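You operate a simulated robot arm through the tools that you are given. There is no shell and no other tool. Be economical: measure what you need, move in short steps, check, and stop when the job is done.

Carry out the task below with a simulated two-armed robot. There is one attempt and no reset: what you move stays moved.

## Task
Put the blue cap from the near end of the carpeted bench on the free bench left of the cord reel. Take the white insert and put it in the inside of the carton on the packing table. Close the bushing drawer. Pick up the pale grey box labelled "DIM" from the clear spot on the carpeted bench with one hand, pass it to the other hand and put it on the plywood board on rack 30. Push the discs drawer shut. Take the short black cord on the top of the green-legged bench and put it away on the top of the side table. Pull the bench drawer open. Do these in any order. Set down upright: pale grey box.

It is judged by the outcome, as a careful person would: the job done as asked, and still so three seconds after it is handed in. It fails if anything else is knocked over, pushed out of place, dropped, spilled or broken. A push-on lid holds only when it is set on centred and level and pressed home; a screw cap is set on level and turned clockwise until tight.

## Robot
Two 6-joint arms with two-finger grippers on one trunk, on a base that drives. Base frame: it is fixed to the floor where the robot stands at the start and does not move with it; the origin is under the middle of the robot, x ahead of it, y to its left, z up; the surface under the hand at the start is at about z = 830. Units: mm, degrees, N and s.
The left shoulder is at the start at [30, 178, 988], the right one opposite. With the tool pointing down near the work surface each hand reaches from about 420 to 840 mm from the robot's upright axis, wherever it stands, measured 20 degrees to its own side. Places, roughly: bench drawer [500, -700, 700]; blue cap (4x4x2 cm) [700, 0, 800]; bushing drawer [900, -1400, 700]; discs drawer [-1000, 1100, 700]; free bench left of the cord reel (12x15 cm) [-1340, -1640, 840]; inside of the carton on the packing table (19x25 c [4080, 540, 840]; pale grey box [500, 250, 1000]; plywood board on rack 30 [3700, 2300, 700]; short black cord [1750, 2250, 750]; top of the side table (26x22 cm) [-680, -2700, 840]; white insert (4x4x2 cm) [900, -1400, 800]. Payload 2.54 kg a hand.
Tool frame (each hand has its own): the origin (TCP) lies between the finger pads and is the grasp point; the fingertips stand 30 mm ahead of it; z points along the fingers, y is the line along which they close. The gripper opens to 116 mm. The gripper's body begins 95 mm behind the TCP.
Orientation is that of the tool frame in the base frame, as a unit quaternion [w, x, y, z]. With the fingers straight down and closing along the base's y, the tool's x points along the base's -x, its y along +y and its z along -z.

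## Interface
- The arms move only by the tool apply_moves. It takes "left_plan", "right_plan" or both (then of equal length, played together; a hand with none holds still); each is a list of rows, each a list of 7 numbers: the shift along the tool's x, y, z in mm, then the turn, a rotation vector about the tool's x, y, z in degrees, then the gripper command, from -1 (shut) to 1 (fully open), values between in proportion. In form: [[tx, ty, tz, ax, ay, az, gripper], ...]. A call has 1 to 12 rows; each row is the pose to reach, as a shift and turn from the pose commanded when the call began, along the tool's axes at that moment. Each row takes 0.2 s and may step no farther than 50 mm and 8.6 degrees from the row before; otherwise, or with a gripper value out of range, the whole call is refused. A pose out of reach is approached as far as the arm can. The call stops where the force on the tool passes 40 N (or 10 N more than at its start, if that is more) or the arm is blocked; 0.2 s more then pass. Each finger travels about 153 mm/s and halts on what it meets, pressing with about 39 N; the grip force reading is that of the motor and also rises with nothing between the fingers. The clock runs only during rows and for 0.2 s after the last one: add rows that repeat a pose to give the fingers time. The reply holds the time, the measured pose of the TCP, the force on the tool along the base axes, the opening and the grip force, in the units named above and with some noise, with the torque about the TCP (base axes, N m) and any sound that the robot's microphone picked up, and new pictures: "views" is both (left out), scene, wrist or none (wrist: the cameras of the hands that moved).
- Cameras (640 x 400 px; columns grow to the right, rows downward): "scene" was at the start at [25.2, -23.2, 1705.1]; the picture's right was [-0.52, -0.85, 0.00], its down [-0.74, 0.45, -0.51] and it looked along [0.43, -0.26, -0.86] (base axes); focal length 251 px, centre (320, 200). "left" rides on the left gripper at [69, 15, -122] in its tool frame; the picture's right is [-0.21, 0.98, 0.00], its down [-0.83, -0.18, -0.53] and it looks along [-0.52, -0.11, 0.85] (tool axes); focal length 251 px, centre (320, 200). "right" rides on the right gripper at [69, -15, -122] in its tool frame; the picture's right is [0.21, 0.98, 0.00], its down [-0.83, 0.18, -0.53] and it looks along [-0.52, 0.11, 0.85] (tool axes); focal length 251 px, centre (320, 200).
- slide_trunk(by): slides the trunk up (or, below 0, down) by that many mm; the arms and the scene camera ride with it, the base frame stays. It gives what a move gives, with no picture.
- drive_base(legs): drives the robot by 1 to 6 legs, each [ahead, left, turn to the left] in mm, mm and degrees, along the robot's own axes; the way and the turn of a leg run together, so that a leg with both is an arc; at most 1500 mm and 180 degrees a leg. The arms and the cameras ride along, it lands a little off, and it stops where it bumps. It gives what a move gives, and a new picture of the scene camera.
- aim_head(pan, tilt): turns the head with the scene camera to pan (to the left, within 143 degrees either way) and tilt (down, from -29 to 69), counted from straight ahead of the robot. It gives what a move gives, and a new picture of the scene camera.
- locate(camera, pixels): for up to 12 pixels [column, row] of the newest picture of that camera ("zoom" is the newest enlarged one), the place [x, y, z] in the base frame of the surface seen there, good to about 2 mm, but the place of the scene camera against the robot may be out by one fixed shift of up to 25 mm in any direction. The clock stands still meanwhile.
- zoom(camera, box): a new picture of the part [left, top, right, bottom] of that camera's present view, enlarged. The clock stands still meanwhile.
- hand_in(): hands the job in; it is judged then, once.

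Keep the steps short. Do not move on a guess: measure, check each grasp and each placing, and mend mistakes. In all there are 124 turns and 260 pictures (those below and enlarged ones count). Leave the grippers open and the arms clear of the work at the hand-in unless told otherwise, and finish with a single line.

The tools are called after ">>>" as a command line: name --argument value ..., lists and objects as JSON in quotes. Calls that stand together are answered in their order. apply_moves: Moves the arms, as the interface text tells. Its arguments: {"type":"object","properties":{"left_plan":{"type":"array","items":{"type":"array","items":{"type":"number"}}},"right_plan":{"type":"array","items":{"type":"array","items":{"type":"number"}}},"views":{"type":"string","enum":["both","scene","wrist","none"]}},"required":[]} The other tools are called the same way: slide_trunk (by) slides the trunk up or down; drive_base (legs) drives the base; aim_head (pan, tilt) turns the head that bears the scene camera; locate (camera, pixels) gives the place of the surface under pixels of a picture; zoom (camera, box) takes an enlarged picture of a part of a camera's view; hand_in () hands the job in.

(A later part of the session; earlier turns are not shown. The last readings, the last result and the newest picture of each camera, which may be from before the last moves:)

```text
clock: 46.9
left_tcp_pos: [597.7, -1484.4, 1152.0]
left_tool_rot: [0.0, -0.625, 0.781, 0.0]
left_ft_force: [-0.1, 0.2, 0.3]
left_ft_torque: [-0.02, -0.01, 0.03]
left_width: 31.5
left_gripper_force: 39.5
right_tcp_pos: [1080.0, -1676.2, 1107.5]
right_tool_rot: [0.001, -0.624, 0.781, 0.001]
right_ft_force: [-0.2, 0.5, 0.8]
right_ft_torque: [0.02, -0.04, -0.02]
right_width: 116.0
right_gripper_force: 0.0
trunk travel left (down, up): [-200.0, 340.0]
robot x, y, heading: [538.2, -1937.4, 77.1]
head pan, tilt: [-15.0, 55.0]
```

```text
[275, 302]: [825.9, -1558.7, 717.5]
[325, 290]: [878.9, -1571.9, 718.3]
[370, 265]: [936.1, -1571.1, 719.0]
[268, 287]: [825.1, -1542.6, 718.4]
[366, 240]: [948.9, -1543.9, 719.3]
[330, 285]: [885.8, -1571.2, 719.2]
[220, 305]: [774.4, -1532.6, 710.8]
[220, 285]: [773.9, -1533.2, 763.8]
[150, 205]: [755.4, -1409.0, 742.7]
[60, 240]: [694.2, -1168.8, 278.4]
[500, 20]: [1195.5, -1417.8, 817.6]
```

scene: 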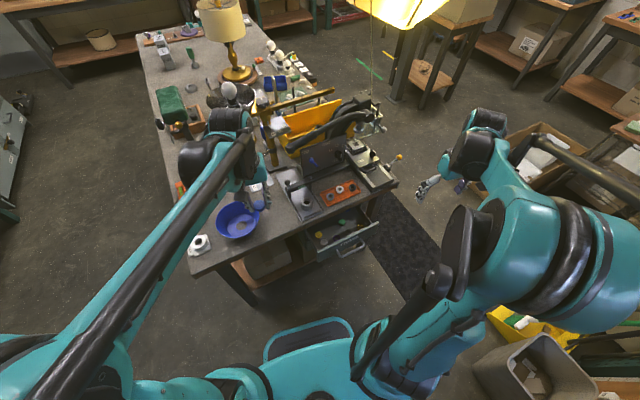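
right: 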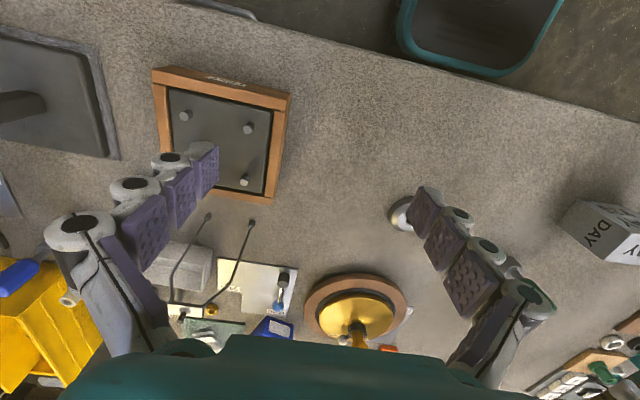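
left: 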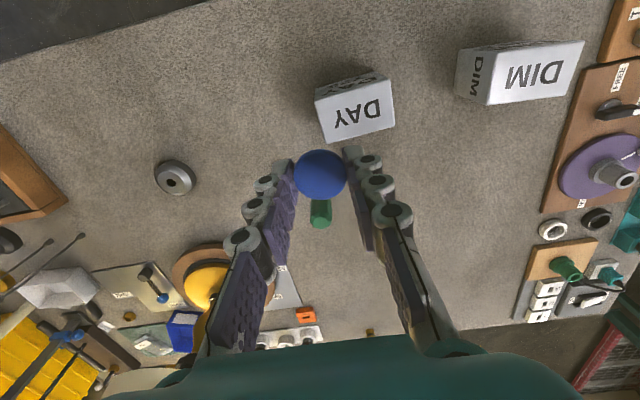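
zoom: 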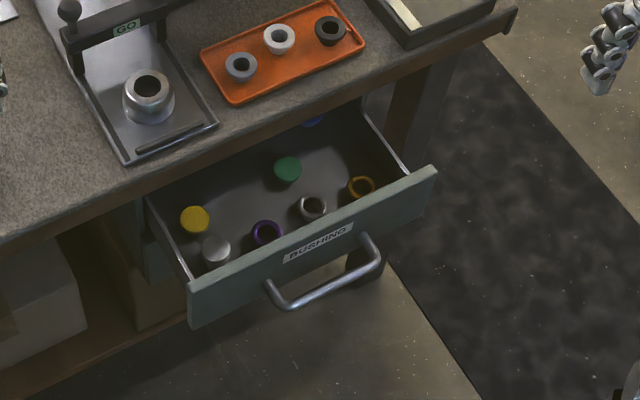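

Slide trunk down 120 for low reach.

>>> slide_trunk --by -120

>>> apply_moves --right_plan '[[-3, 47, 0, 0, 0, -4, 0], [-7, 94, 0, 0, 0, -8, -0.5], [-10, 141, 0, 0, 0, -13, -1], [-14, 189, 0, 0, 0, -13, -1], [-14, 189, 45, 0, 0, -13, -1], [-14, 189, 90, 0, 0, -13, -1], [-14, 189, 120, 0, 0, -13, -1]]' --views "both"

```text
clock: 48.4
left_tcp_pos: [597.6, -1483.0, 1031.4]
left_tool_rot: [0.0, -0.624, 0.782, 0.0]
left_ft_force: [0.2, -0.1, -0.4]
left_ft_torque: [0.02, 0.01, 0.0]
left_width: 31.5
left_gripper_force: 38.7
right_tcp_pos: [1078.7, -1675.9, 986.4]
right_tool_rot: [0.0, -0.625, 0.781, 0.0]
right_ft_force: [0.1, -0.4, -0.9]
right_ft_torque: [-0.01, 0.0, 0.01]
right_width: 116.0
right_gripper_force: 0.0
trunk travel left (down, up): [-80.0, 460.0]
robot x, y, heading: [540.7, -1931.3, 77.2]
head pan, tilt: [-15.0, 55.0]
```

```text
clock: 50.0
left_tcp_pos: [597.6, -1482.9, 1031.8]
left_tool_rot: [-0.001, -0.625, 0.781, 0.001]
left_ft_force: [-0.2, 0.0, 0.1]
left_ft_torque: [-0.02, -0.01, 0.03]
left_width: 31.5
left_gripper_force: 38.9
right_tcp_pos: [895.7, -1619.5, 865.7]
right_tool_rot: [0.0, 0.709, -0.705, -0.001]
right_ft_force: [0.1, -0.9, 0.0]
right_ft_torque: [-0.02, -0.03, -0.01]
right_width: 0.0
right_gripper_force: 28.2
trunk travel left (down, up): [-80.0, 460.0]
robot x, y, heading: [538.5, -1930.8, 77.1]
head pan, tilt: [-15.0, 55.0]
```

scene: 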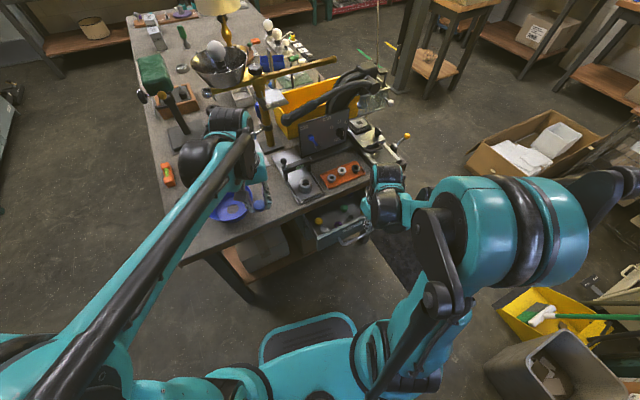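
right: 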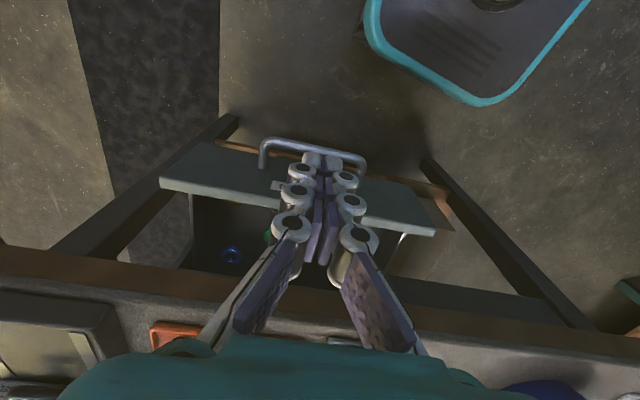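

>>> locate --camera "right" --pixels '[[280, 143], [345, 153], [268, 145], [362, 160], [230, 165], [390, 190], [312, 147]]'

```text
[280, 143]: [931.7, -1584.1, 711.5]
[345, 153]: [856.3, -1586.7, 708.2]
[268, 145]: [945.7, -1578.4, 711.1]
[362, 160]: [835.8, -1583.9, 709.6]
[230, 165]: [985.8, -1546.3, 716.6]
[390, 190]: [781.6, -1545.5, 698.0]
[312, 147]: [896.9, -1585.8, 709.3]
```

>>> apply_moves --right_plan '[[0, 0, 45, 0, 0, 0, -1], [0, 0, 90, 0, 0, 0, -1], [0, 0, 138, 0, 0, 0, -1], [-20, 0, 138, 0, 0, 0, -1], [-40, 0, 138, 0, 0, 0, -1], [-60, 0, 138, 0, 0, 0, -1], [-80, 0, 138, 0, 0, 0, -1], [-100, 0, 138, 0, 0, 0, -1]]' --views "wrist"

```text
clock: 51.2
left_tcp_pos: [596.5, -1484.5, 1032.3]
left_tool_rot: [0.001, -0.624, 0.781, 0.0]
left_ft_force: [-0.2, 0.2, 0.6]
left_ft_torque: [-0.02, 0.03, 0.01]
left_width: 31.5
left_gripper_force: 38.9
right_tcp_pos: [899.2, -1580.1, 737.2]
right_tool_rot: [0.0, 0.709, -0.706, 0.001]
right_ft_force: [0.5, 1.1, 17.7]
right_ft_torque: [0.07, -0.01, 0.0]
right_width: 5.8
right_gripper_force: 28.5
right hand out of reach, approached as far as the arm can: row 3, 4, 5
trunk travel left (down, up): [-80.0, 460.0]
robot x, y, heading: [540.0, -1930.5, 77.0]
head pan, tilt: [-15.0, 55.0]
stopped in row 6 (right hand): the force on the tool passed its limit at 55 N (the readings are from after the stop); the commanded pose is now the measured one
```

right: 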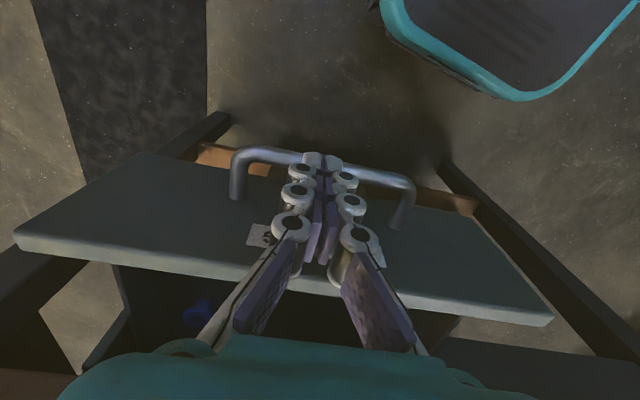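

Reach ran out and the tips touched the handle top. Lift, back off, lower the trunk 80.

>>> apply_moves --right_plan '[[0, 0, -30, 0, 0, 0, -1], [40, 0, -80, 0, 0, 0, -1], [42, 0, -100, 0, 0, 0, -1]]' --views "none"

>>> slide_trunk --by -79

```text
refused: row 2 steps farther than a row can; nothing moved
```

```text
clock: 51.5
left_tcp_pos: [596.7, -1484.7, 1030.7]
left_tool_rot: [0.001, -0.624, 0.781, 0.001]
left_ft_force: [0.1, -0.2, -1.2]
left_ft_torque: [0.01, 0.02, -0.01]
left_width: 31.6
left_gripper_force: 39.2
right_tcp_pos: [899.1, -1579.2, 737.2]
right_tool_rot: [-0.001, 0.708, -0.706, 0.002]
right_ft_force: [-0.3, -0.5, 22.4]
right_ft_torque: [0.03, 0.01, -0.05]
right_width: 6.0
right_gripper_force: 28.3
trunk travel left (down, up): [-79.0, 461.0]
robot x, y, heading: [537.8, -1934.6, 77.1]
head pan, tilt: [-15.0, 55.0]
stopped: the force on the tool passed its limit at 62 N (the readings are from after the stop); the commanded pose is now the measured one
```

The row was refused and the slide stopped on contact. Lifting off first.

>>> apply_moves --right_plan '[[0, 0, -45, 0, 0, 0, -1], [20, 0, -85, 0, 0, 0, -1], [42, 0, -110, 0, 0, 0, -1]]' --views "none"

```text
clock: 52.3
left_tcp_pos: [597.1, -1484.5, 1030.5]
left_tool_rot: [0.001, -0.624, 0.782, 0.001]
left_ft_force: [1.1, -0.1, 0.3]
left_ft_torque: [0.01, 0.01, 0.01]
left_width: 31.6
left_gripper_force: 39.3
right_tcp_pos: [899.2, -1621.4, 846.3]
right_tool_rot: [-0.001, 0.709, -0.705, 0.001]
right_ft_force: [-0.5, -0.8, 0.1]
right_ft_torque: [0.0, 0.0, 0.01]
right_width: 0.1
right_gripper_force: 28.3
trunk travel left (down, up): [-79.0, 461.0]
robot x, y, heading: [536.1, -1929.9, 77.5]
head pan, tilt: [-15.0, 55.0]
```

>>> slide_trunk --by -75

>>> apply_moves --right_plan '[[0, 0, 25, 0, 0, 0, -1], [0, 0, 52, 0, 0, 0, -1], [-15, 0, 52, 0, 0, 0, -1], [-30, 0, 52, 0, 0, 0, -1], [-45, 0, 52, 0, 0, 0, -1], [-60, 0, 52, 0, 0, 0, -1], [-75, 0, 52, 0, 0, 0, -1], [-90, 0, 52, 0, 0, 0, -1]]' --views "wrist"

```text
clock: 53.5
left_tcp_pos: [598.1, -1483.7, 956.3]
left_tool_rot: [0.0, -0.624, 0.782, -0.001]
left_ft_force: [0.1, 0.1, 0.1]
left_ft_torque: [0.0, -0.03, -0.01]
left_width: 31.4
left_gripper_force: 39.1
right_tcp_pos: [900.0, -1620.0, 770.8]
right_tool_rot: [0.0, 0.708, -0.706, 0.0]
right_ft_force: [0.4, 0.0, 0.0]
right_ft_torque: [0.0, 0.01, 0.02]
right_width: 0.0
right_gripper_force: 28.7
trunk travel left (down, up): [-4.0, 536.0]
robot x, y, heading: [539.4, -1934.5, 77.3]
head pan, tilt: [-15.0, 55.0]
```

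```text
clock: 55.2
left_tcp_pos: [597.9, -1483.2, 956.1]
left_tool_rot: [0.0, -0.624, 0.782, 0.0]
left_ft_force: [-0.9, 0.4, 0.4]
left_ft_torque: [-0.02, 0.02, 0.02]
left_width: 31.4
left_gripper_force: 38.7
right_tcp_pos: [898.9, -1531.5, 716.1]
right_tool_rot: [0.0, 0.708, -0.706, 0.0]
right_ft_force: [-0.8, 1.1, -0.1]
right_ft_torque: [0.0, 0.01, -0.04]
right_width: 0.0
right_gripper_force: 29.0
trunk travel left (down, up): [-4.0, 536.0]
robot x, y, heading: [539.3, -1929.0, 77.2]
head pan, tilt: [-15.0, 55.0]
```

right: 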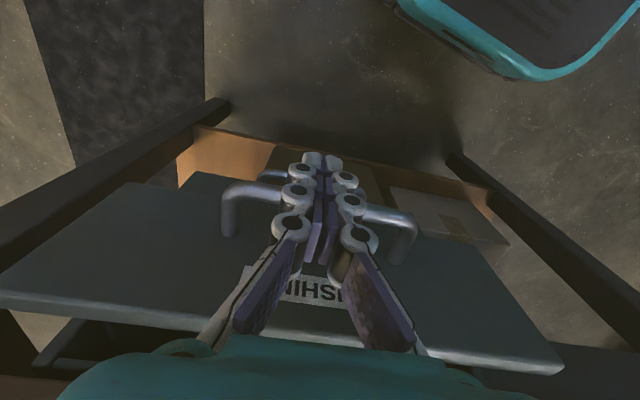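

Pushing works with little force. Continue.

>>> apply_moves --right_plan '[[-12, 0, 0, 0, 0, 0, -1], [-24, 0, 0, 0, 0, 0, -1], [-36, 0, 0, 0, 0, 0, -1], [-48, 0, 0, 0, 0, 0, -1], [-58, 0, 0, 0, 0, 0, -1], [-66, 0, 0, 0, 0, 0, -1], [-74, 0, 0, 0, 0, 0, -1]]' --views "wrist"

```text
clock: 56.4
left_tcp_pos: [596.9, -1484.4, 956.5]
left_tool_rot: [0.002, -0.624, 0.782, 0.0]
left_ft_force: [0.0, 0.8, -1.5]
left_ft_torque: [-0.01, 0.0, 0.01]
left_width: 31.6
left_gripper_force: 38.7
right_tcp_pos: [898.4, -1481.7, 719.0]
right_tool_rot: [0.004, 0.707, -0.707, 0.005]
right_ft_force: [-0.2, -12.2, 3.6]
right_ft_torque: [1.67, -0.12, -0.19]
right_width: 0.0
right_gripper_force: 28.7
trunk travel left (down, up): [-4.0, 536.0]
robot x, y, heading: [538.2, -1931.9, 77.1]
head pan, tilt: [-15.0, 55.0]
stopped in row 5 (right hand): the force on the tool passed its limit at 53 N (the readings are from after the stop); the commanded pose is now the measured one
```

right: 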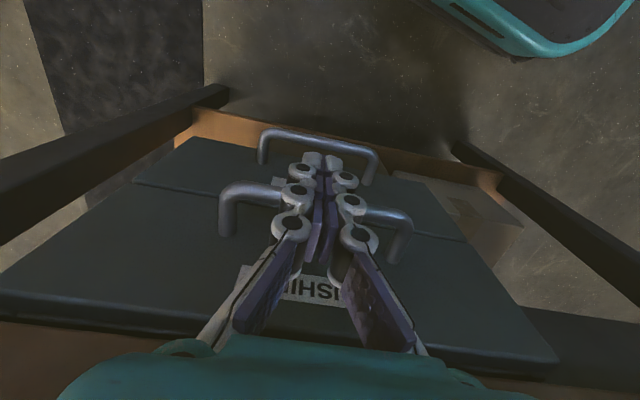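

Drawer stopped hard, flush with the lower one. Back off and rise.

>>> apply_moves --right_plan '[[40, 0, 0, 0, 0, 0, -1], [80, 0, 0, 0, 0, 0, -1], [90, 0, -45, 0, 0, 0, -1], [90, 0, -90, 0, 0, 0, -1], [90, 0, -140, 0, 0, 0, -1], [90, 0, -190, 0, 0, 0, -0.5], [90, 0, -230, 0, 0, 0, 0]]' --views "none"

>>> slide_trunk --by 150

>>> aim_head --pan -15 --tilt 56

>>> zoom --camera "scene" --box '[240, 160, 440, 285]'

>>> zoom --camera "right" --box '[0, 0, 640, 400]'

```text
clock: 58.0
left_tcp_pos: [597.8, -1484.1, 955.6]
left_tool_rot: [0.0, -0.624, 0.781, 0.0]
left_ft_force: [0.1, 0.0, -0.5]
left_ft_torque: [-0.01, 0.03, 0.02]
left_width: 31.1
left_gripper_force: 39.0
right_tcp_pos: [897.1, -1568.2, 950.2]
right_tool_rot: [0.003, 0.707, -0.707, 0.003]
right_ft_force: [0.5, -0.5, -0.2]
right_ft_torque: [-0.01, 0.02, -0.03]
right_width: 58.0
right_gripper_force: 0.2
trunk travel left (down, up): [-4.0, 536.0]
robot x, y, heading: [540.6, -1935.9, 77.2]
head pan, tilt: [-15.0, 55.0]
```

```text
clock: 59.8
left_tcp_pos: [598.1, -1484.2, 1105.3]
left_tool_rot: [0.0, -0.624, 0.781, 0.0]
left_ft_force: [-1.0, -0.8, -0.2]
left_ft_torque: [-0.01, -0.01, -0.02]
left_width: 31.5
left_gripper_force: 38.9
right_tcp_pos: [897.2, -1568.5, 1098.5]
right_tool_rot: [0.003, 0.708, -0.707, 0.003]
right_ft_force: [0.9, -1.0, 0.5]
right_ft_torque: [0.02, -0.01, 0.01]
right_width: 58.1
right_gripper_force: 0.2
trunk travel left (down, up): [-154.0, 386.0]
robot x, y, heading: [538.3, -1933.4, 77.2]
head pan, tilt: [-15.0, 55.0]
```

```text
clock: 60.4
left_tcp_pos: [596.6, -1483.4, 1106.5]
left_tool_rot: [0.0, -0.624, 0.782, 0.0]
left_ft_force: [-0.4, -0.1, -0.3]
left_ft_torque: [0.01, 0.02, 0.0]
left_width: 31.5
left_gripper_force: 38.3
right_tcp_pos: [896.6, -1567.5, 1099.2]
right_tool_rot: [0.005, 0.708, -0.706, 0.004]
right_ft_force: [-0.7, -0.1, -0.5]
right_ft_torque: [-0.03, -0.01, 0.01]
right_width: 58.2
right_gripper_force: 0.0
trunk travel left (down, up): [-154.0, 386.0]
robot x, y, heading: [541.7, -1936.0, 77.0]
head pan, tilt: [-15.0, 56.0]
```

scene: 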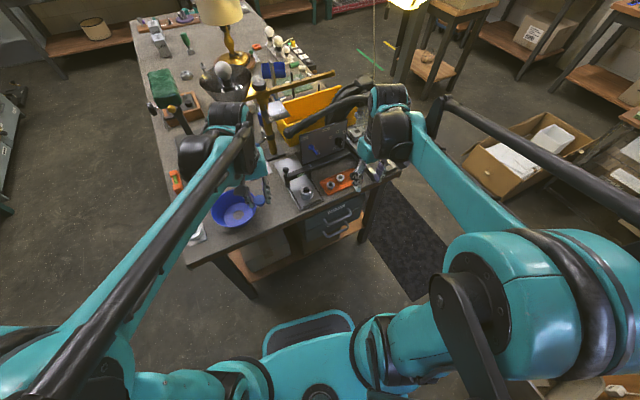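

```text
3.20 times, centred on (340, 222) of scene
```

zoom: 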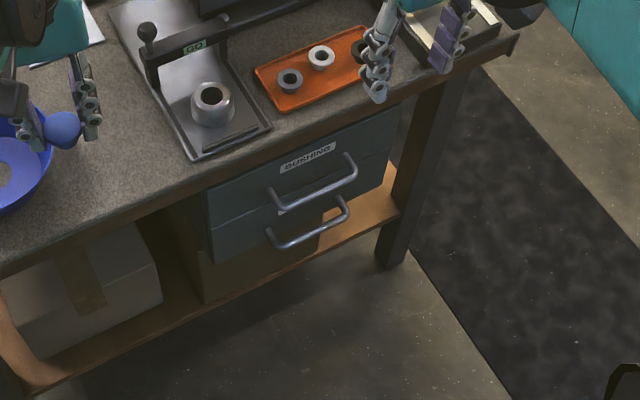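

```text
1.00 times, centred on (320, 200) of right (not enlarged: the box is as wide or as high as the picture)
```

zoom: 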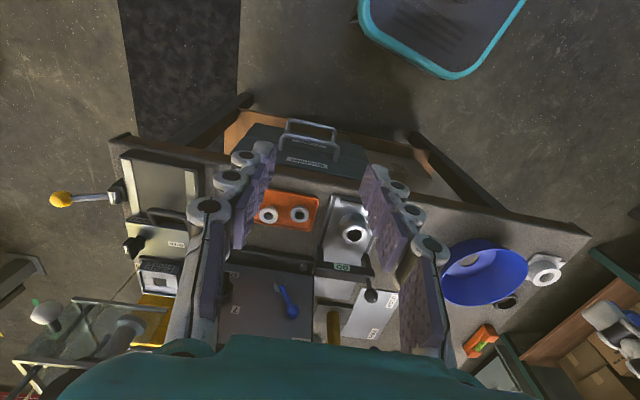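

Drawer is flush. Now zoom on the tray in the right camera.

>>> zoom --camera "right" --box '[240, 180, 336, 240]'

>>> locate --camera "zoom" --pixels '[[185, 195], [185, 265], [140, 240], [245, 230], [190, 235], [380, 185], [400, 220], [280, 300], [280, 90], [300, 200], [500, 100], [460, 320]]'

```text
6.67 times, centred on (288, 210) of right
```

zoom: 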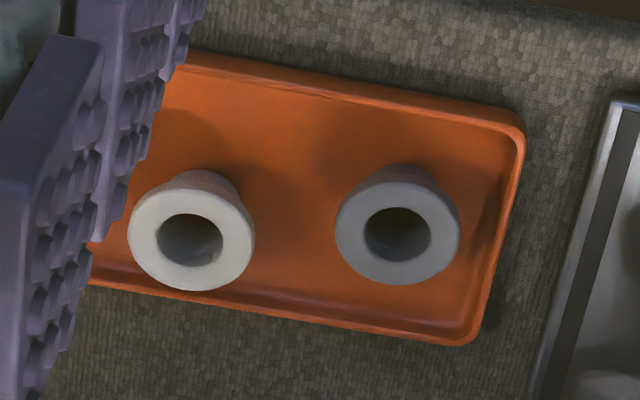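

```text
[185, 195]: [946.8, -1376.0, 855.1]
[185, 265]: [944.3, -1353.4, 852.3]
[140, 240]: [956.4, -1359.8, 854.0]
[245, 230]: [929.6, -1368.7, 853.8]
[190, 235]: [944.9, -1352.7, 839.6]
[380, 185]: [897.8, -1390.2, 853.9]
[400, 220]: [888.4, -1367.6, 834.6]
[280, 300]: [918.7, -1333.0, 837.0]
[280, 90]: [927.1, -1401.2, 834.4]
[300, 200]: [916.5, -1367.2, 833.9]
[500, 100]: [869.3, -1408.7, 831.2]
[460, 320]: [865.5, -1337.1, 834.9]
```

>>> locate --camera "right" --pixels '[[230, 280], [265, 300], [310, 300], [285, 300], [335, 310], [372, 295], [160, 215], [170, 180], [350, 310], [240, 255], [300, 265], [335, 265]]'

```text
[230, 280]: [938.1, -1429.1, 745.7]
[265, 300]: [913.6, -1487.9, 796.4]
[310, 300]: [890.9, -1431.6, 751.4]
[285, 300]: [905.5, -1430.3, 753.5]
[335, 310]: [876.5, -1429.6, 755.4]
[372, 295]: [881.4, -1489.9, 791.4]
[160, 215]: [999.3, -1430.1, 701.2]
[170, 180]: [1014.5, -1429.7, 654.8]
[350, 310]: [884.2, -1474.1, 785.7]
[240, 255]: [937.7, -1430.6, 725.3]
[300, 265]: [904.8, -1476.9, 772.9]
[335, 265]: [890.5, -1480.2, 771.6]
```

>>> zoom --camera "right" --box '[80, 150, 480, 400]'

>>> locate --camera "zoom" --pixels '[[250, 200], [300, 240], [260, 280], [370, 230], [420, 190], [465, 235], [405, 290], [120, 130], [115, 60], [90, 210], [60, 260], [330, 190]]'

```text
1.60 times, centred on (280, 275) of right
```

zoom: 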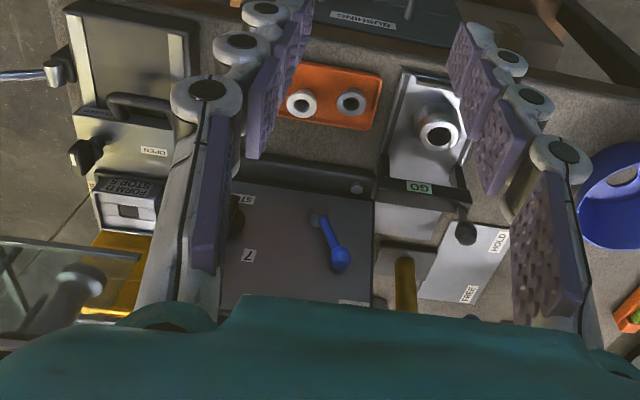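

```text
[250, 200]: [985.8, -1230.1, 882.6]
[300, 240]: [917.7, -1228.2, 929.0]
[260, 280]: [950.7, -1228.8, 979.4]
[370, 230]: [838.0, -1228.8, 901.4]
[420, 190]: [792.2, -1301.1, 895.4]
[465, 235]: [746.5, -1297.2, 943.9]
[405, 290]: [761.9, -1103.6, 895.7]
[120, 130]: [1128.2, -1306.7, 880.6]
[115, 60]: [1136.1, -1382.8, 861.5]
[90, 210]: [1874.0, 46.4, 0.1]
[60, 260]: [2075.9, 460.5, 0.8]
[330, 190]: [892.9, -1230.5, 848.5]
```

Clearances are fine (stand plate at y=-1228). Move over the insert, turning 90° so the fingers close along y.

>>> apply_moves --right_plan '[[-20, -5, 0, 0, 0, 8, 0], [-40, -10, 0, 0, 0, 16, 0], [-60, -15, 0, 0, 0, 24, 0], [-80, -20, 0, 0, 0, 32, 0], [-100, -25, 0, 0, 0, 40, 0], [-120, -30, 0, 0, 0, 48, 0], [-140, -35, 0, 0, 0, 56, 0], [-160, -40, 10, 0, 0, 64, 0], [-180, -45, 30, 0, 0, 72, 0], [-204, -47, 60, 0, 0, 80, 0], [-204, -47, 100, 0, 0, 88, 0], [-204, -47, 130, 0, 0, 90, 0]]' --views "wrist"

```text
clock: 63.0
left_tcp_pos: [597.9, -1482.5, 1105.0]
left_tool_rot: [-0.001, -0.624, 0.782, 0.0]
left_ft_force: [-0.1, 0.4, -0.8]
left_ft_torque: [-0.02, 0.01, -0.03]
left_width: 31.4
left_gripper_force: 38.5
right_tcp_pos: [944.8, -1364.4, 967.3]
right_tool_rot: [0.0, 0.0, 1.0, -0.006]
right_ft_force: [0.5, 0.3, -0.3]
right_ft_torque: [-0.01, 0.02, 0.0]
right_width: 58.0
right_gripper_force: 0.1
trunk travel left (down, up): [-154.0, 386.0]
robot x, y, heading: [537.3, -1931.2, 77.2]
head pan, tilt: [-15.0, 56.0]
```

right: 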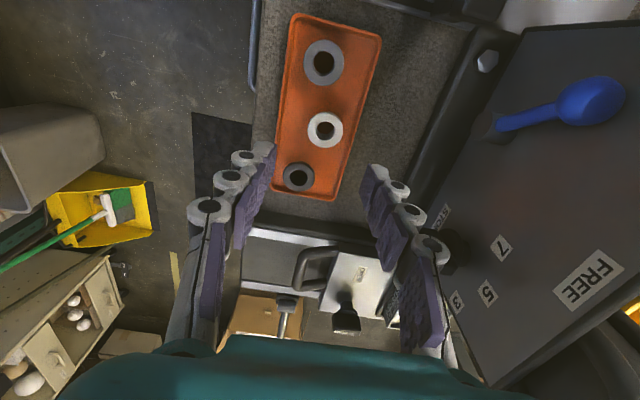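

>>> locate --camera "right" --pixels '[[325, 117], [325, 146], [310, 131], [341, 131], [298, 166], [298, 188], [345, 185], [360, 100], [290, 110]]'

```text
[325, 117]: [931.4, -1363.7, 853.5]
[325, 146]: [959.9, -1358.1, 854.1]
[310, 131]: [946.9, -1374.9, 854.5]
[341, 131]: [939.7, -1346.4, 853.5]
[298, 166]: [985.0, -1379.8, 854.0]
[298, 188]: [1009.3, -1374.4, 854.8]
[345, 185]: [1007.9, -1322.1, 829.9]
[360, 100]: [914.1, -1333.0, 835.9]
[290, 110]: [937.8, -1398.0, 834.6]
```

Centre (945.5,-1361), top 854. Descend to z≈871 and close.

>>> apply_moves --right_plan '[[-1, 3, 45, 0, 0, 0, 0], [-1, 3, 80, 0, 0, 0, 0], [-1, 3, 96, 0, 0, 0, 0], [-1, 3, 96, 0, 0, 0, -0.3], [-1, 3, 96, 0, 0, 0, -0.6], [-1, 3, 96, 0, 0, 0, -0.9], [-1, 3, 96, 0, 0, 0, -1]]' --views "wrist"

```text
clock: 64.6
left_tcp_pos: [597.3, -1483.3, 1106.0]
left_tool_rot: [0.0, -0.624, 0.781, 0.0]
left_ft_force: [0.2, 0.2, -0.6]
left_ft_torque: [-0.03, 0.01, 0.02]
left_width: 31.4
left_gripper_force: 39.2
right_tcp_pos: [946.5, -1361.8, 872.3]
right_tool_rot: [0.0, 0.0, 1.0, -0.005]
right_ft_force: [-1.0, -0.1, -0.1]
right_ft_torque: [-0.05, 0.02, 0.01]
right_width: 30.6
right_gripper_force: 39.5
trunk travel left (down, up): [-154.0, 386.0]
robot x, y, heading: [538.2, -1936.1, 77.1]
head pan, tilt: [-15.0, 56.0]
```

right: 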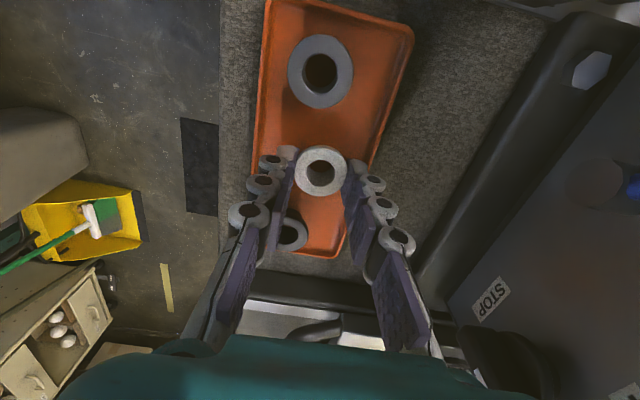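

Held (30.6 mm). Lift and bring back, undoing the turn.

>>> apply_moves --right_plan '[[0, 0, -45, 0, 0, 0, -1], [0, 0, -90, 0, 0, 0, -1], [0, 0, -140, 0, 0, 0, -1], [0, 0, -190, 0, 0, 0, -1], [0, 0, -225, 0, 0, -8, -1], [-5, -40, -230, 0, 0, -16, -1], [-10, -80, -230, 0, 0, -24, -1], [-15, -120, -230, 0, 0, -32, -1], [-20, -160, -230, 0, 0, -40, -1], [-25, -200, -230, 0, 0, -48, -1], [-30, -240, -230, 0, 0, -56, -1], [-30, -260, -230, 0, 0, -64, -1]]' --views "scene"

>>> aim_head --pan 80 --tilt 30

```text
clock: 67.2
left_tcp_pos: [597.8, -1483.7, 1106.1]
left_tool_rot: [0.0, -0.624, 0.782, 0.0]
left_ft_force: [0.5, 0.3, 0.8]
left_ft_torque: [0.04, -0.04, 0.02]
left_width: 31.6
left_gripper_force: 39.4
right_tcp_pos: [975.6, -1621.7, 1103.2]
right_tool_rot: [-0.003, -0.531, 0.847, -0.004]
right_ft_force: [-0.3, -0.3, -0.1]
right_ft_torque: [0.03, -0.02, -0.02]
right_width: 30.5
right_gripper_force: 39.0
trunk travel left (down, up): [-154.0, 386.0]
robot x, y, heading: [537.8, -1928.0, 77.2]
head pan, tilt: [-15.0, 56.0]
```

scene: 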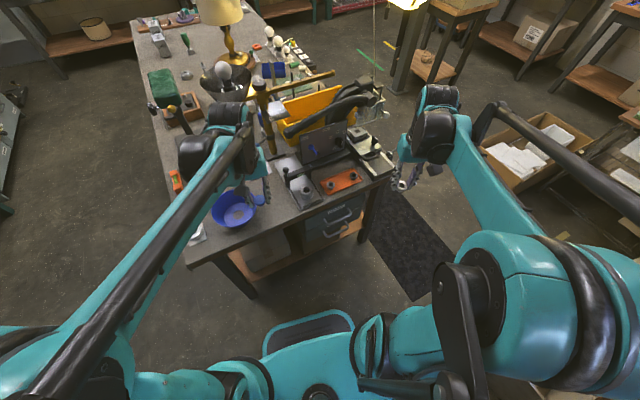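

```text
clock: 68.9
left_tcp_pos: [596.8, -1484.7, 1105.5]
left_tool_rot: [0.0, -0.624, 0.782, 0.0]
left_ft_force: [0.5, 0.7, -0.4]
left_ft_torque: [0.04, 0.02, 0.0]
left_width: 31.3
left_gripper_force: 39.5
right_tcp_pos: [975.3, -1621.3, 1104.0]
right_tool_rot: [-0.003, -0.529, 0.848, -0.004]
right_ft_force: [-0.6, -1.2, 0.7]
right_ft_torque: [-0.02, 0.03, 0.02]
right_width: 30.6
right_gripper_force: 38.8
trunk travel left (down, up): [-154.0, 386.0]
robot x, y, heading: [540.3, -1934.2, 77.3]
head pan, tilt: [80.0, 30.0]
```

scene: 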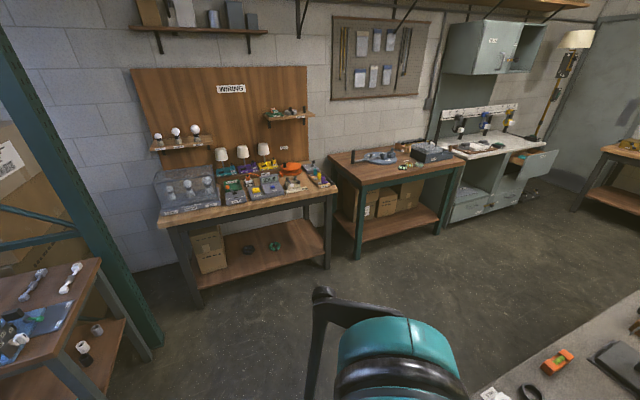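

>>> zoom --camera "scene" --box '[310, 120, 490, 232]'

>>> zoom --camera "scene" --box '[150, 130, 350, 255]'

>>> locate --camera "scene" --pixels '[[345, 185], [380, 156], [345, 160], [425, 150], [405, 165], [450, 185], [440, 160], [245, 205], [325, 190], [335, 175], [30, 330], [80, 262]]'

```text
3.56 times, centred on (400, 176) of scene
```

zoom: 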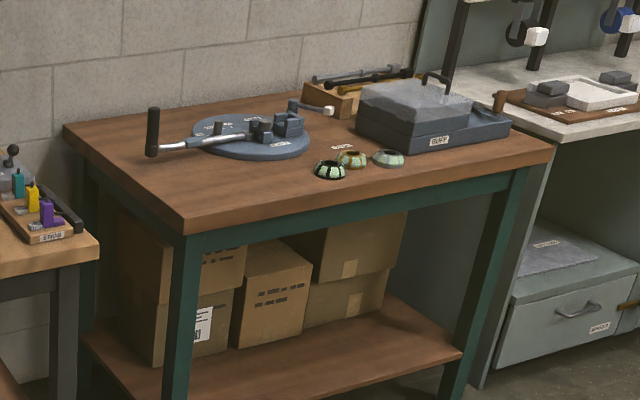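

```text
3.20 times, centred on (250, 192) of scene
```

zoom: 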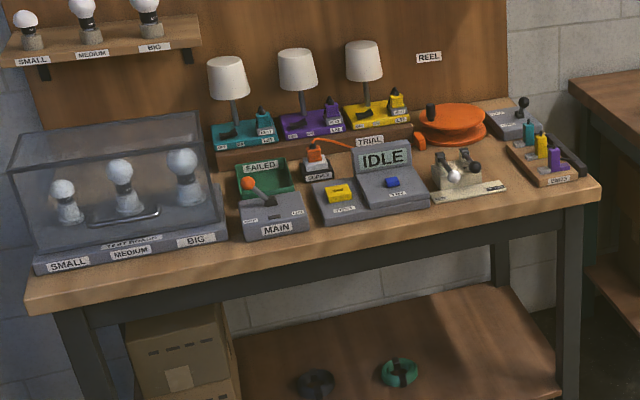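

```text
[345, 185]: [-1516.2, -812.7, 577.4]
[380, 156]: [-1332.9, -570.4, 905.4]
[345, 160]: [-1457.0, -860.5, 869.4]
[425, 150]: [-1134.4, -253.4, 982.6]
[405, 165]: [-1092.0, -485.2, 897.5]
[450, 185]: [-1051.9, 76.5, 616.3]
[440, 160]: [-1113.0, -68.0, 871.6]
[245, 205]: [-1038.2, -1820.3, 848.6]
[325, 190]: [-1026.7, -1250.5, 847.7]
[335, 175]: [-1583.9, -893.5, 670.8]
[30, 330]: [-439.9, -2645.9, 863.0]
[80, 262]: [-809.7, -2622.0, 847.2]
```

>>> zoom --camera "scene" --box '[230, 145, 346, 218]'

>>> locate --camera "zoom" --pixels '[[370, 115], [325, 150], [420, 140], [290, 180], [240, 140], [110, 150], [300, 150], [370, 150], [400, 165], [440, 200], [550, 230], [440, 145]]'

```text
5.48 times, centred on (288, 182) of scene
```

zoom: 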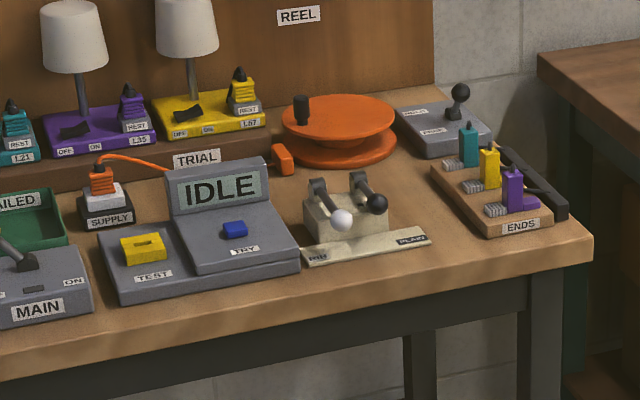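

```text
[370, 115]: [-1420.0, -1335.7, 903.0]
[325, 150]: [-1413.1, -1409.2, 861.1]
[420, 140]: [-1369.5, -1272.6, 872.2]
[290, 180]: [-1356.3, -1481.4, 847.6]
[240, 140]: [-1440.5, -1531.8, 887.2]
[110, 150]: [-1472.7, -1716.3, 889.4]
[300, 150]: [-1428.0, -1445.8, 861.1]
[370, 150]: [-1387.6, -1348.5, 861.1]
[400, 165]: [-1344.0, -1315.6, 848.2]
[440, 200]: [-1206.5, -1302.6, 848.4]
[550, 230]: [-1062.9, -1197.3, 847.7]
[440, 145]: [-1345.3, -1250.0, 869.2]
```

The reel is at (-1410,-1370). Drive there, facing -x.

>>> drive_base --legs '[[-199, 862, 0], [0, 0, 103], [330, -520, 0]]'

>>> aim_head --pan 5 --tilt 52

```text
clock: 81.0
left_tcp_pos: [-1144.4, -1479.3, 1105.5]
left_tool_rot: [0.0, 1.0, 0.023, 0.0]
left_ft_force: [0.2, -0.6, -1.2]
left_ft_torque: [-0.02, 0.01, 0.02]
left_width: 31.8
left_gripper_force: 38.7
right_tcp_pos: [-1112.5, -1080.0, 1102.6]
right_tool_rot: [-0.002, 0.996, -0.09, 0.004]
right_ft_force: [0.5, 0.5, -0.5]
right_ft_torque: [0.03, -0.06, 0.0]
right_width: 30.5
right_gripper_force: 38.8
trunk travel left (down, up): [-154.0, 386.0]
robot x, y, heading: [-694.8, -1417.7, -177.2]
head pan, tilt: [80.0, 30.0]
```

scene: 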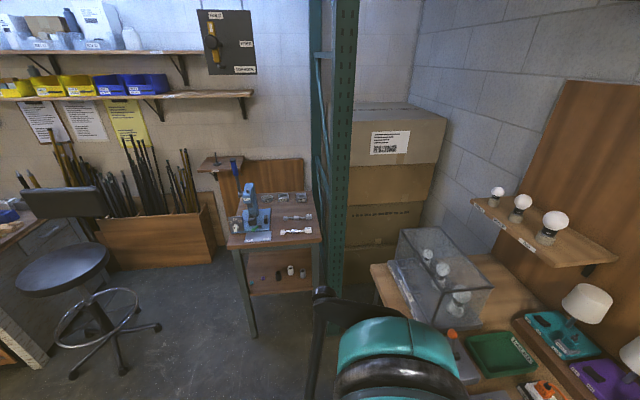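

```text
clock: 82.5
left_tcp_pos: [-1143.9, -1479.3, 1105.3]
left_tool_rot: [0.0, 1.0, 0.023, 0.0]
left_ft_force: [-0.1, 0.1, 0.5]
left_ft_torque: [0.0, 0.01, -0.02]
left_width: 31.5
left_gripper_force: 39.0
right_tcp_pos: [-1112.5, -1079.1, 1104.1]
right_tool_rot: [-0.003, 0.996, -0.091, 0.005]
right_ft_force: [0.4, 0.3, 0.1]
right_ft_torque: [0.03, 0.01, 0.03]
right_width: 30.6
right_gripper_force: 39.2
trunk travel left (down, up): [-154.0, 386.0]
robot x, y, heading: [-692.5, -1417.7, -177.3]
head pan, tilt: [5.0, 52.0]
```

scene: 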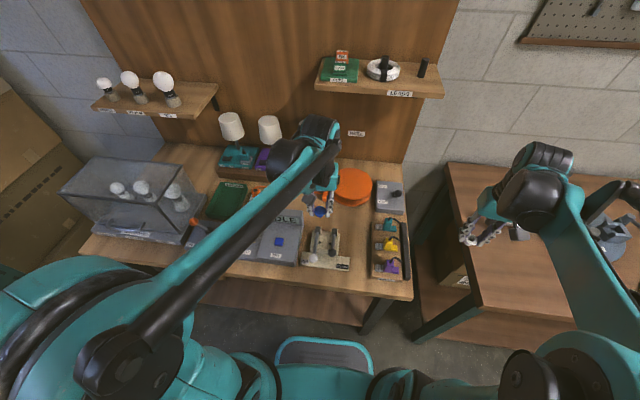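

>>> zoom --camera "left" --box '[0, 0, 640, 400]'

>>> zoom --camera "scene" --box '[220, 150, 420, 275]'

```text
1.00 times, centred on (320, 200) of left (not enlarged: the box is as wide or as high as the picture)
```

zoom: 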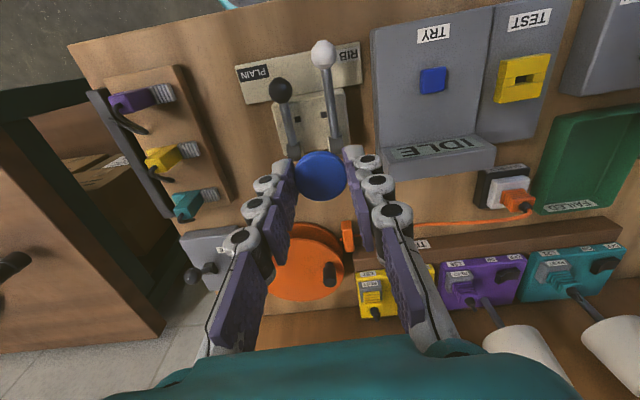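

```text
3.20 times, centred on (320, 212) of scene
```

zoom: 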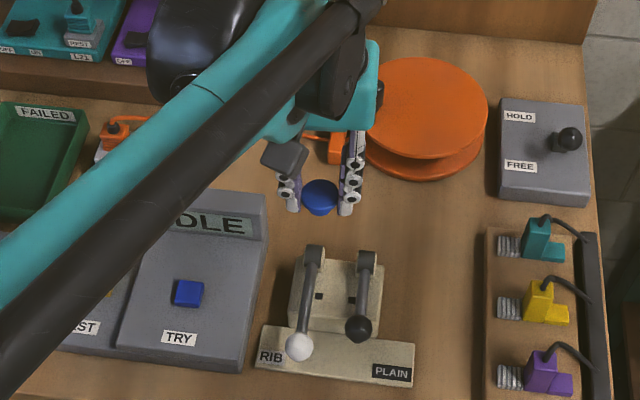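

>>> zoom --camera "left" --box '[310, 120, 550, 270]'

>>> locate --camera "zoom" --pixels '[[300, 170], [240, 190], [360, 200], [400, 150], [300, 262], [230, 262], [400, 270], [200, 150], [450, 130], [300, 300], [210, 90], [300, 230]]'

```text
2.67 times, centred on (430, 195) of left
```

zoom: 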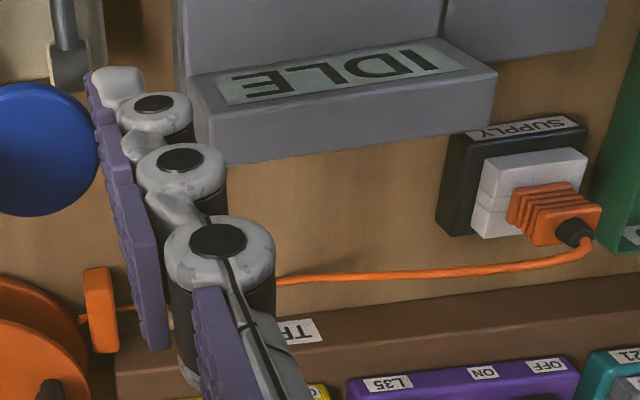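

```text
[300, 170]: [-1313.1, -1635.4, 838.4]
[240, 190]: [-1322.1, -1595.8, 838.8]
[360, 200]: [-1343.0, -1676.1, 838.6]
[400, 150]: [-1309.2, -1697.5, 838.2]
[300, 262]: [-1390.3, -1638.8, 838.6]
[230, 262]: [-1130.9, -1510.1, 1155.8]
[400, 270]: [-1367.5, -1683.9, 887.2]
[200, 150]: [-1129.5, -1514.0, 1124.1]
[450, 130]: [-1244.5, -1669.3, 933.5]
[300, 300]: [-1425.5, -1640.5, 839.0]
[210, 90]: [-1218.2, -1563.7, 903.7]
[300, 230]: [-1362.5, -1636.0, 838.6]
```

>>> locate --camera "zoom" --pixels '[[300, 279], [350, 276], [450, 270], [520, 264], [320, 150], [320, 95], [300, 150], [470, 108], [280, 160]]'

```text
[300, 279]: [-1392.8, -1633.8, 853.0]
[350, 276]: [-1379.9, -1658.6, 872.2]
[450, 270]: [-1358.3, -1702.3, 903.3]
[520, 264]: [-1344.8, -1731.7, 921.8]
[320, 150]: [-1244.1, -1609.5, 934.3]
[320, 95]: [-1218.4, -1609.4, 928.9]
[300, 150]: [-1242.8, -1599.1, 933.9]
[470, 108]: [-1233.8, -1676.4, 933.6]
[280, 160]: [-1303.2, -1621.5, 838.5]
```

Target (-1325,-1635): between display (back at x≈-1246) and orange cord (x≈-1390). Move above it first.

>>> apply_moves --left_plan '[[-45, 15, 0, 0, 0, 0, -1], [-90, 30, 0, 0, 0, 0, -1], [-135, 45, 0, 0, 0, 0, -1], [-170, 75, 0, 0, 0, 0, -1], [-188, 115, 0, 0, 0, 0, -1], [-188, 147, 0, 0, 0, 0, -1], [-188, 147, 45, 0, 0, 0, -1], [-188, 147, 90, 0, 0, 0, -1], [-188, 147, 130, 0, 0, 0, -1]]' --views "both"

```text
clock: 84.5
left_tcp_pos: [-1324.0, -1633.0, 973.7]
left_tool_rot: [0.0, 1.0, 0.023, 0.0]
left_ft_force: [0.2, -0.4, 0.2]
left_ft_torque: [-0.01, -0.01, 0.0]
left_width: 31.5
left_gripper_force: 39.2
right_tcp_pos: [-1113.8, -1079.7, 1104.3]
right_tool_rot: [-0.002, 0.996, -0.09, 0.006]
right_ft_force: [-0.2, 0.8, 0.0]
right_ft_torque: [0.01, -0.02, -0.01]
right_width: 30.7
right_gripper_force: 38.8
trunk travel left (down, up): [-154.0, 386.0]
robot x, y, heading: [-693.3, -1414.4, -177.6]
head pan, tilt: [5.0, 52.0]
```

scene: 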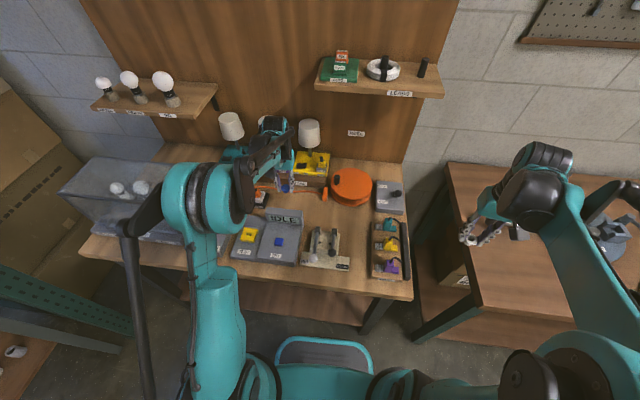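
left: 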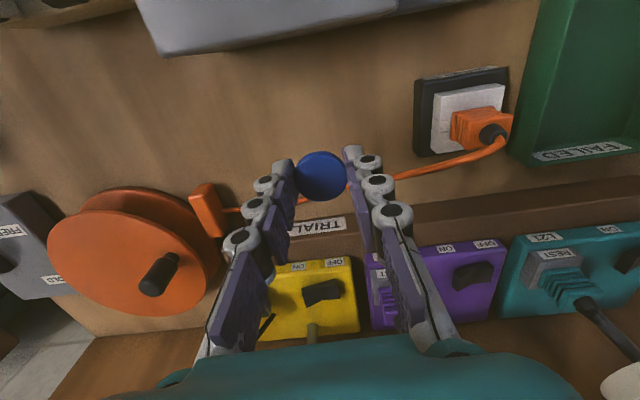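

Lower to z≈875 and release.

>>> apply_moves --left_plan '[[0, 0, 40, 0, 0, 0, -1], [0, 0, 75, 0, 0, 0, -1], [0, 0, 98, 0, 0, 0, -1], [0, 0, 99, 0, 0, 0, -0.3], [0, 0, 99, 0, 0, 0, -0.1]]' --views "wrist"

```text
clock: 85.7
left_tcp_pos: [-1325.8, -1638.0, 877.8]
left_tool_rot: [0.0, 1.0, 0.024, 0.0]
left_ft_force: [-1.0, -0.2, 0.1]
left_ft_torque: [0.04, -0.01, 0.04]
left_width: 52.3
left_gripper_force: 0.0
right_tcp_pos: [-1112.5, -1079.3, 1104.2]
right_tool_rot: [-0.002, 0.996, -0.09, 0.005]
right_ft_force: [-0.5, -0.4, -0.1]
right_ft_torque: [0.0, -0.04, -0.01]
right_width: 30.6
right_gripper_force: 38.4
trunk travel left (down, up): [-154.0, 386.0]
robot x, y, heading: [-696.7, -1416.4, -177.5]
head pan, tilt: [5.0, 52.0]
```

left: 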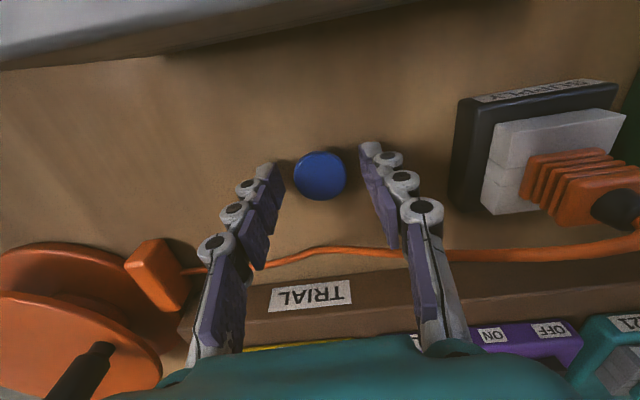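

Cap sits on the bench. Lift and retract.

>>> apply_moves --left_plan '[[0, 0, -45, 0, 0, 0, -0.1], [0, 0, -90, 0, 0, 0, -0.1], [0, 0, -140, 0, 0, 0, -0.1], [0, 0, -190, 0, 0, 0, -0.1], [0, 0, -228, 0, 0, 0, -0.1], [40, -20, -228, 0, 0, 0, -0.1], [80, -45, -228, 0, 0, 0, -0.1], [120, -75, -228, 0, 0, 0, -0.1], [150, -110, -228, 0, 0, 0, -0.1], [185, -140, -228, 0, 0, 0, -0.1], [220, -147, -228, 0, 0, 0, -0.1]]' --views "both"

>>> zoom --camera "left" --box '[280, 130, 600, 330]'

```text
clock: 88.1
left_tcp_pos: [-1110.4, -1477.0, 1103.3]
left_tool_rot: [0.0, 1.0, 0.024, 0.0]
left_ft_force: [0.9, 0.1, 0.5]
left_ft_torque: [0.02, 0.03, -0.01]
left_width: 52.2
left_gripper_force: 0.0
right_tcp_pos: [-1113.0, -1080.5, 1104.8]
right_tool_rot: [-0.002, 0.996, -0.09, 0.005]
right_ft_force: [0.7, -0.6, -0.3]
right_ft_torque: [0.01, 0.02, 0.01]
right_width: 30.4
right_gripper_force: 39.0
trunk travel left (down, up): [-154.0, 386.0]
robot x, y, heading: [-695.7, -1416.4, -177.3]
head pan, tilt: [5.0, 52.0]
```

scene: 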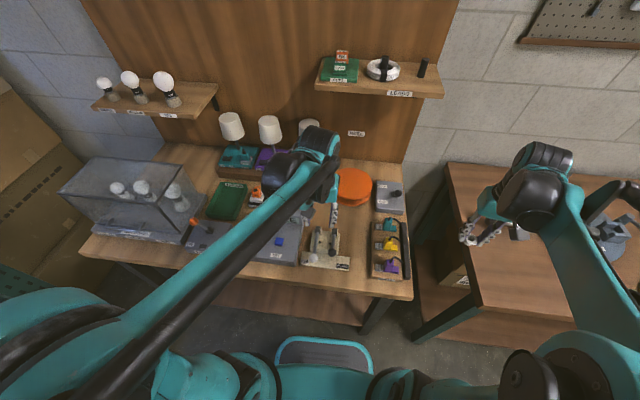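
left: 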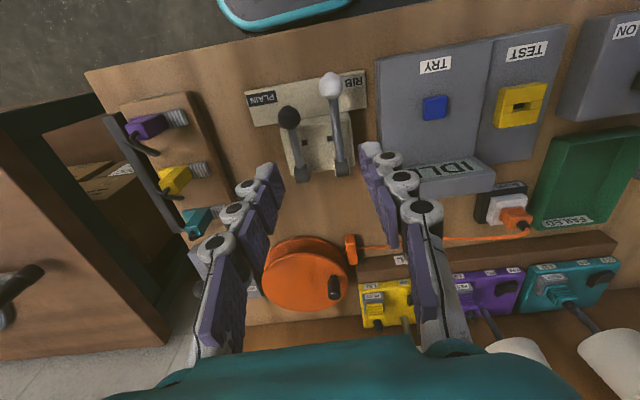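

```text
2.00 times, centred on (440, 230) of left
```

zoom: 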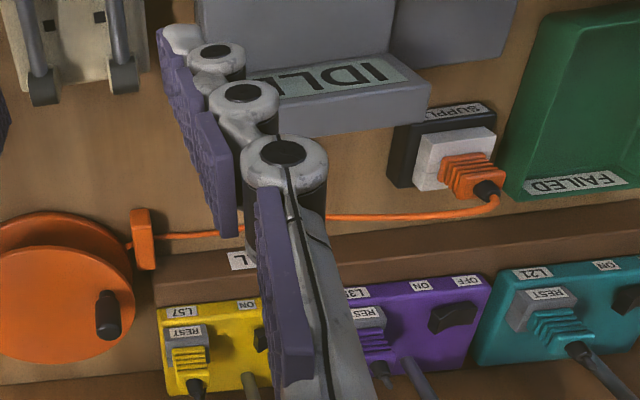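

Cap done. Now drive toward the discs drawer.

>>> drive_base --legs '[[-200, 0, -2.7], [0, -950, 0], [0, -950, 0]]'

>>> aim_head --pan -30 --tilt 40

```text
clock: 98.8
left_tcp_pos: [-945.3, 415.6, 1102.2]
left_tool_rot: [0.0, 1.0, 0.015, 0.0]
left_ft_force: [0.0, -0.4, 0.2]
left_ft_torque: [-0.03, -0.03, -0.02]
left_width: 52.1
left_gripper_force: 0.1
right_tcp_pos: [-939.2, 811.7, 1102.4]
right_tool_rot: [-0.002, 0.995, -0.099, 0.005]
right_ft_force: [-0.2, 0.1, -0.4]
right_ft_torque: [0.05, -0.02, 0.0]
right_width: 30.5
right_gripper_force: 39.4
trunk travel left (down, up): [-154.0, 386.0]
robot x, y, heading: [-531.0, 462.1, -178.1]
head pan, tilt: [5.0, 52.0]
```

scene: 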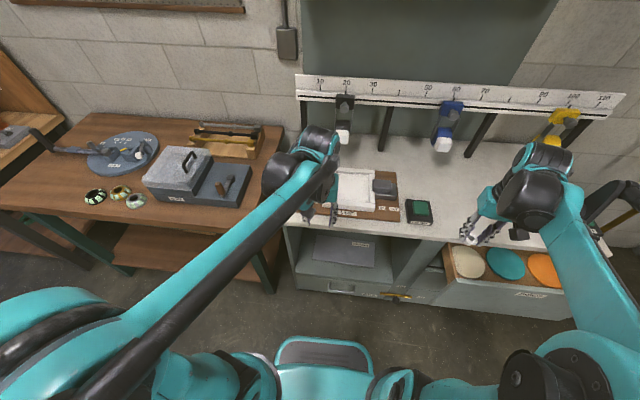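

```text
clock: 99.8
left_tcp_pos: [-945.0, 414.4, 1102.1]
left_tool_rot: [0.0, 1.0, 0.015, 0.0]
left_ft_force: [0.1, 0.0, -0.4]
left_ft_torque: [-0.02, 0.01, 0.01]
left_width: 52.1
left_gripper_force: 0.1
right_tcp_pos: [-939.8, 812.2, 1103.8]
right_tool_rot: [-0.002, 0.995, -0.099, 0.004]
right_ft_force: [0.2, 0.6, 0.4]
right_ft_torque: [0.02, 0.0, -0.02]
right_width: 30.3
right_gripper_force: 39.0
trunk travel left (down, up): [-154.0, 386.0]
robot x, y, heading: [-526.0, 466.8, -178.0]
head pan, tilt: [-30.0, 40.0]
```

scene: 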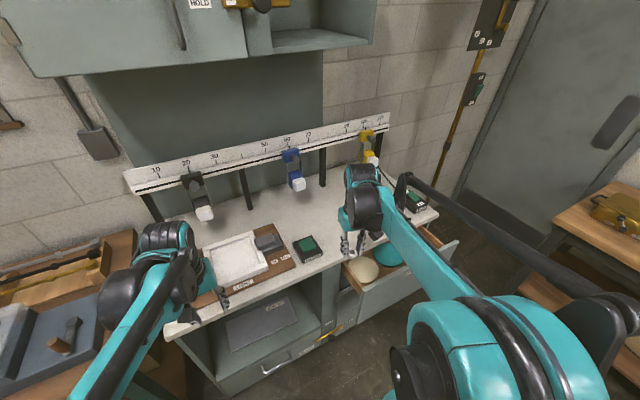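

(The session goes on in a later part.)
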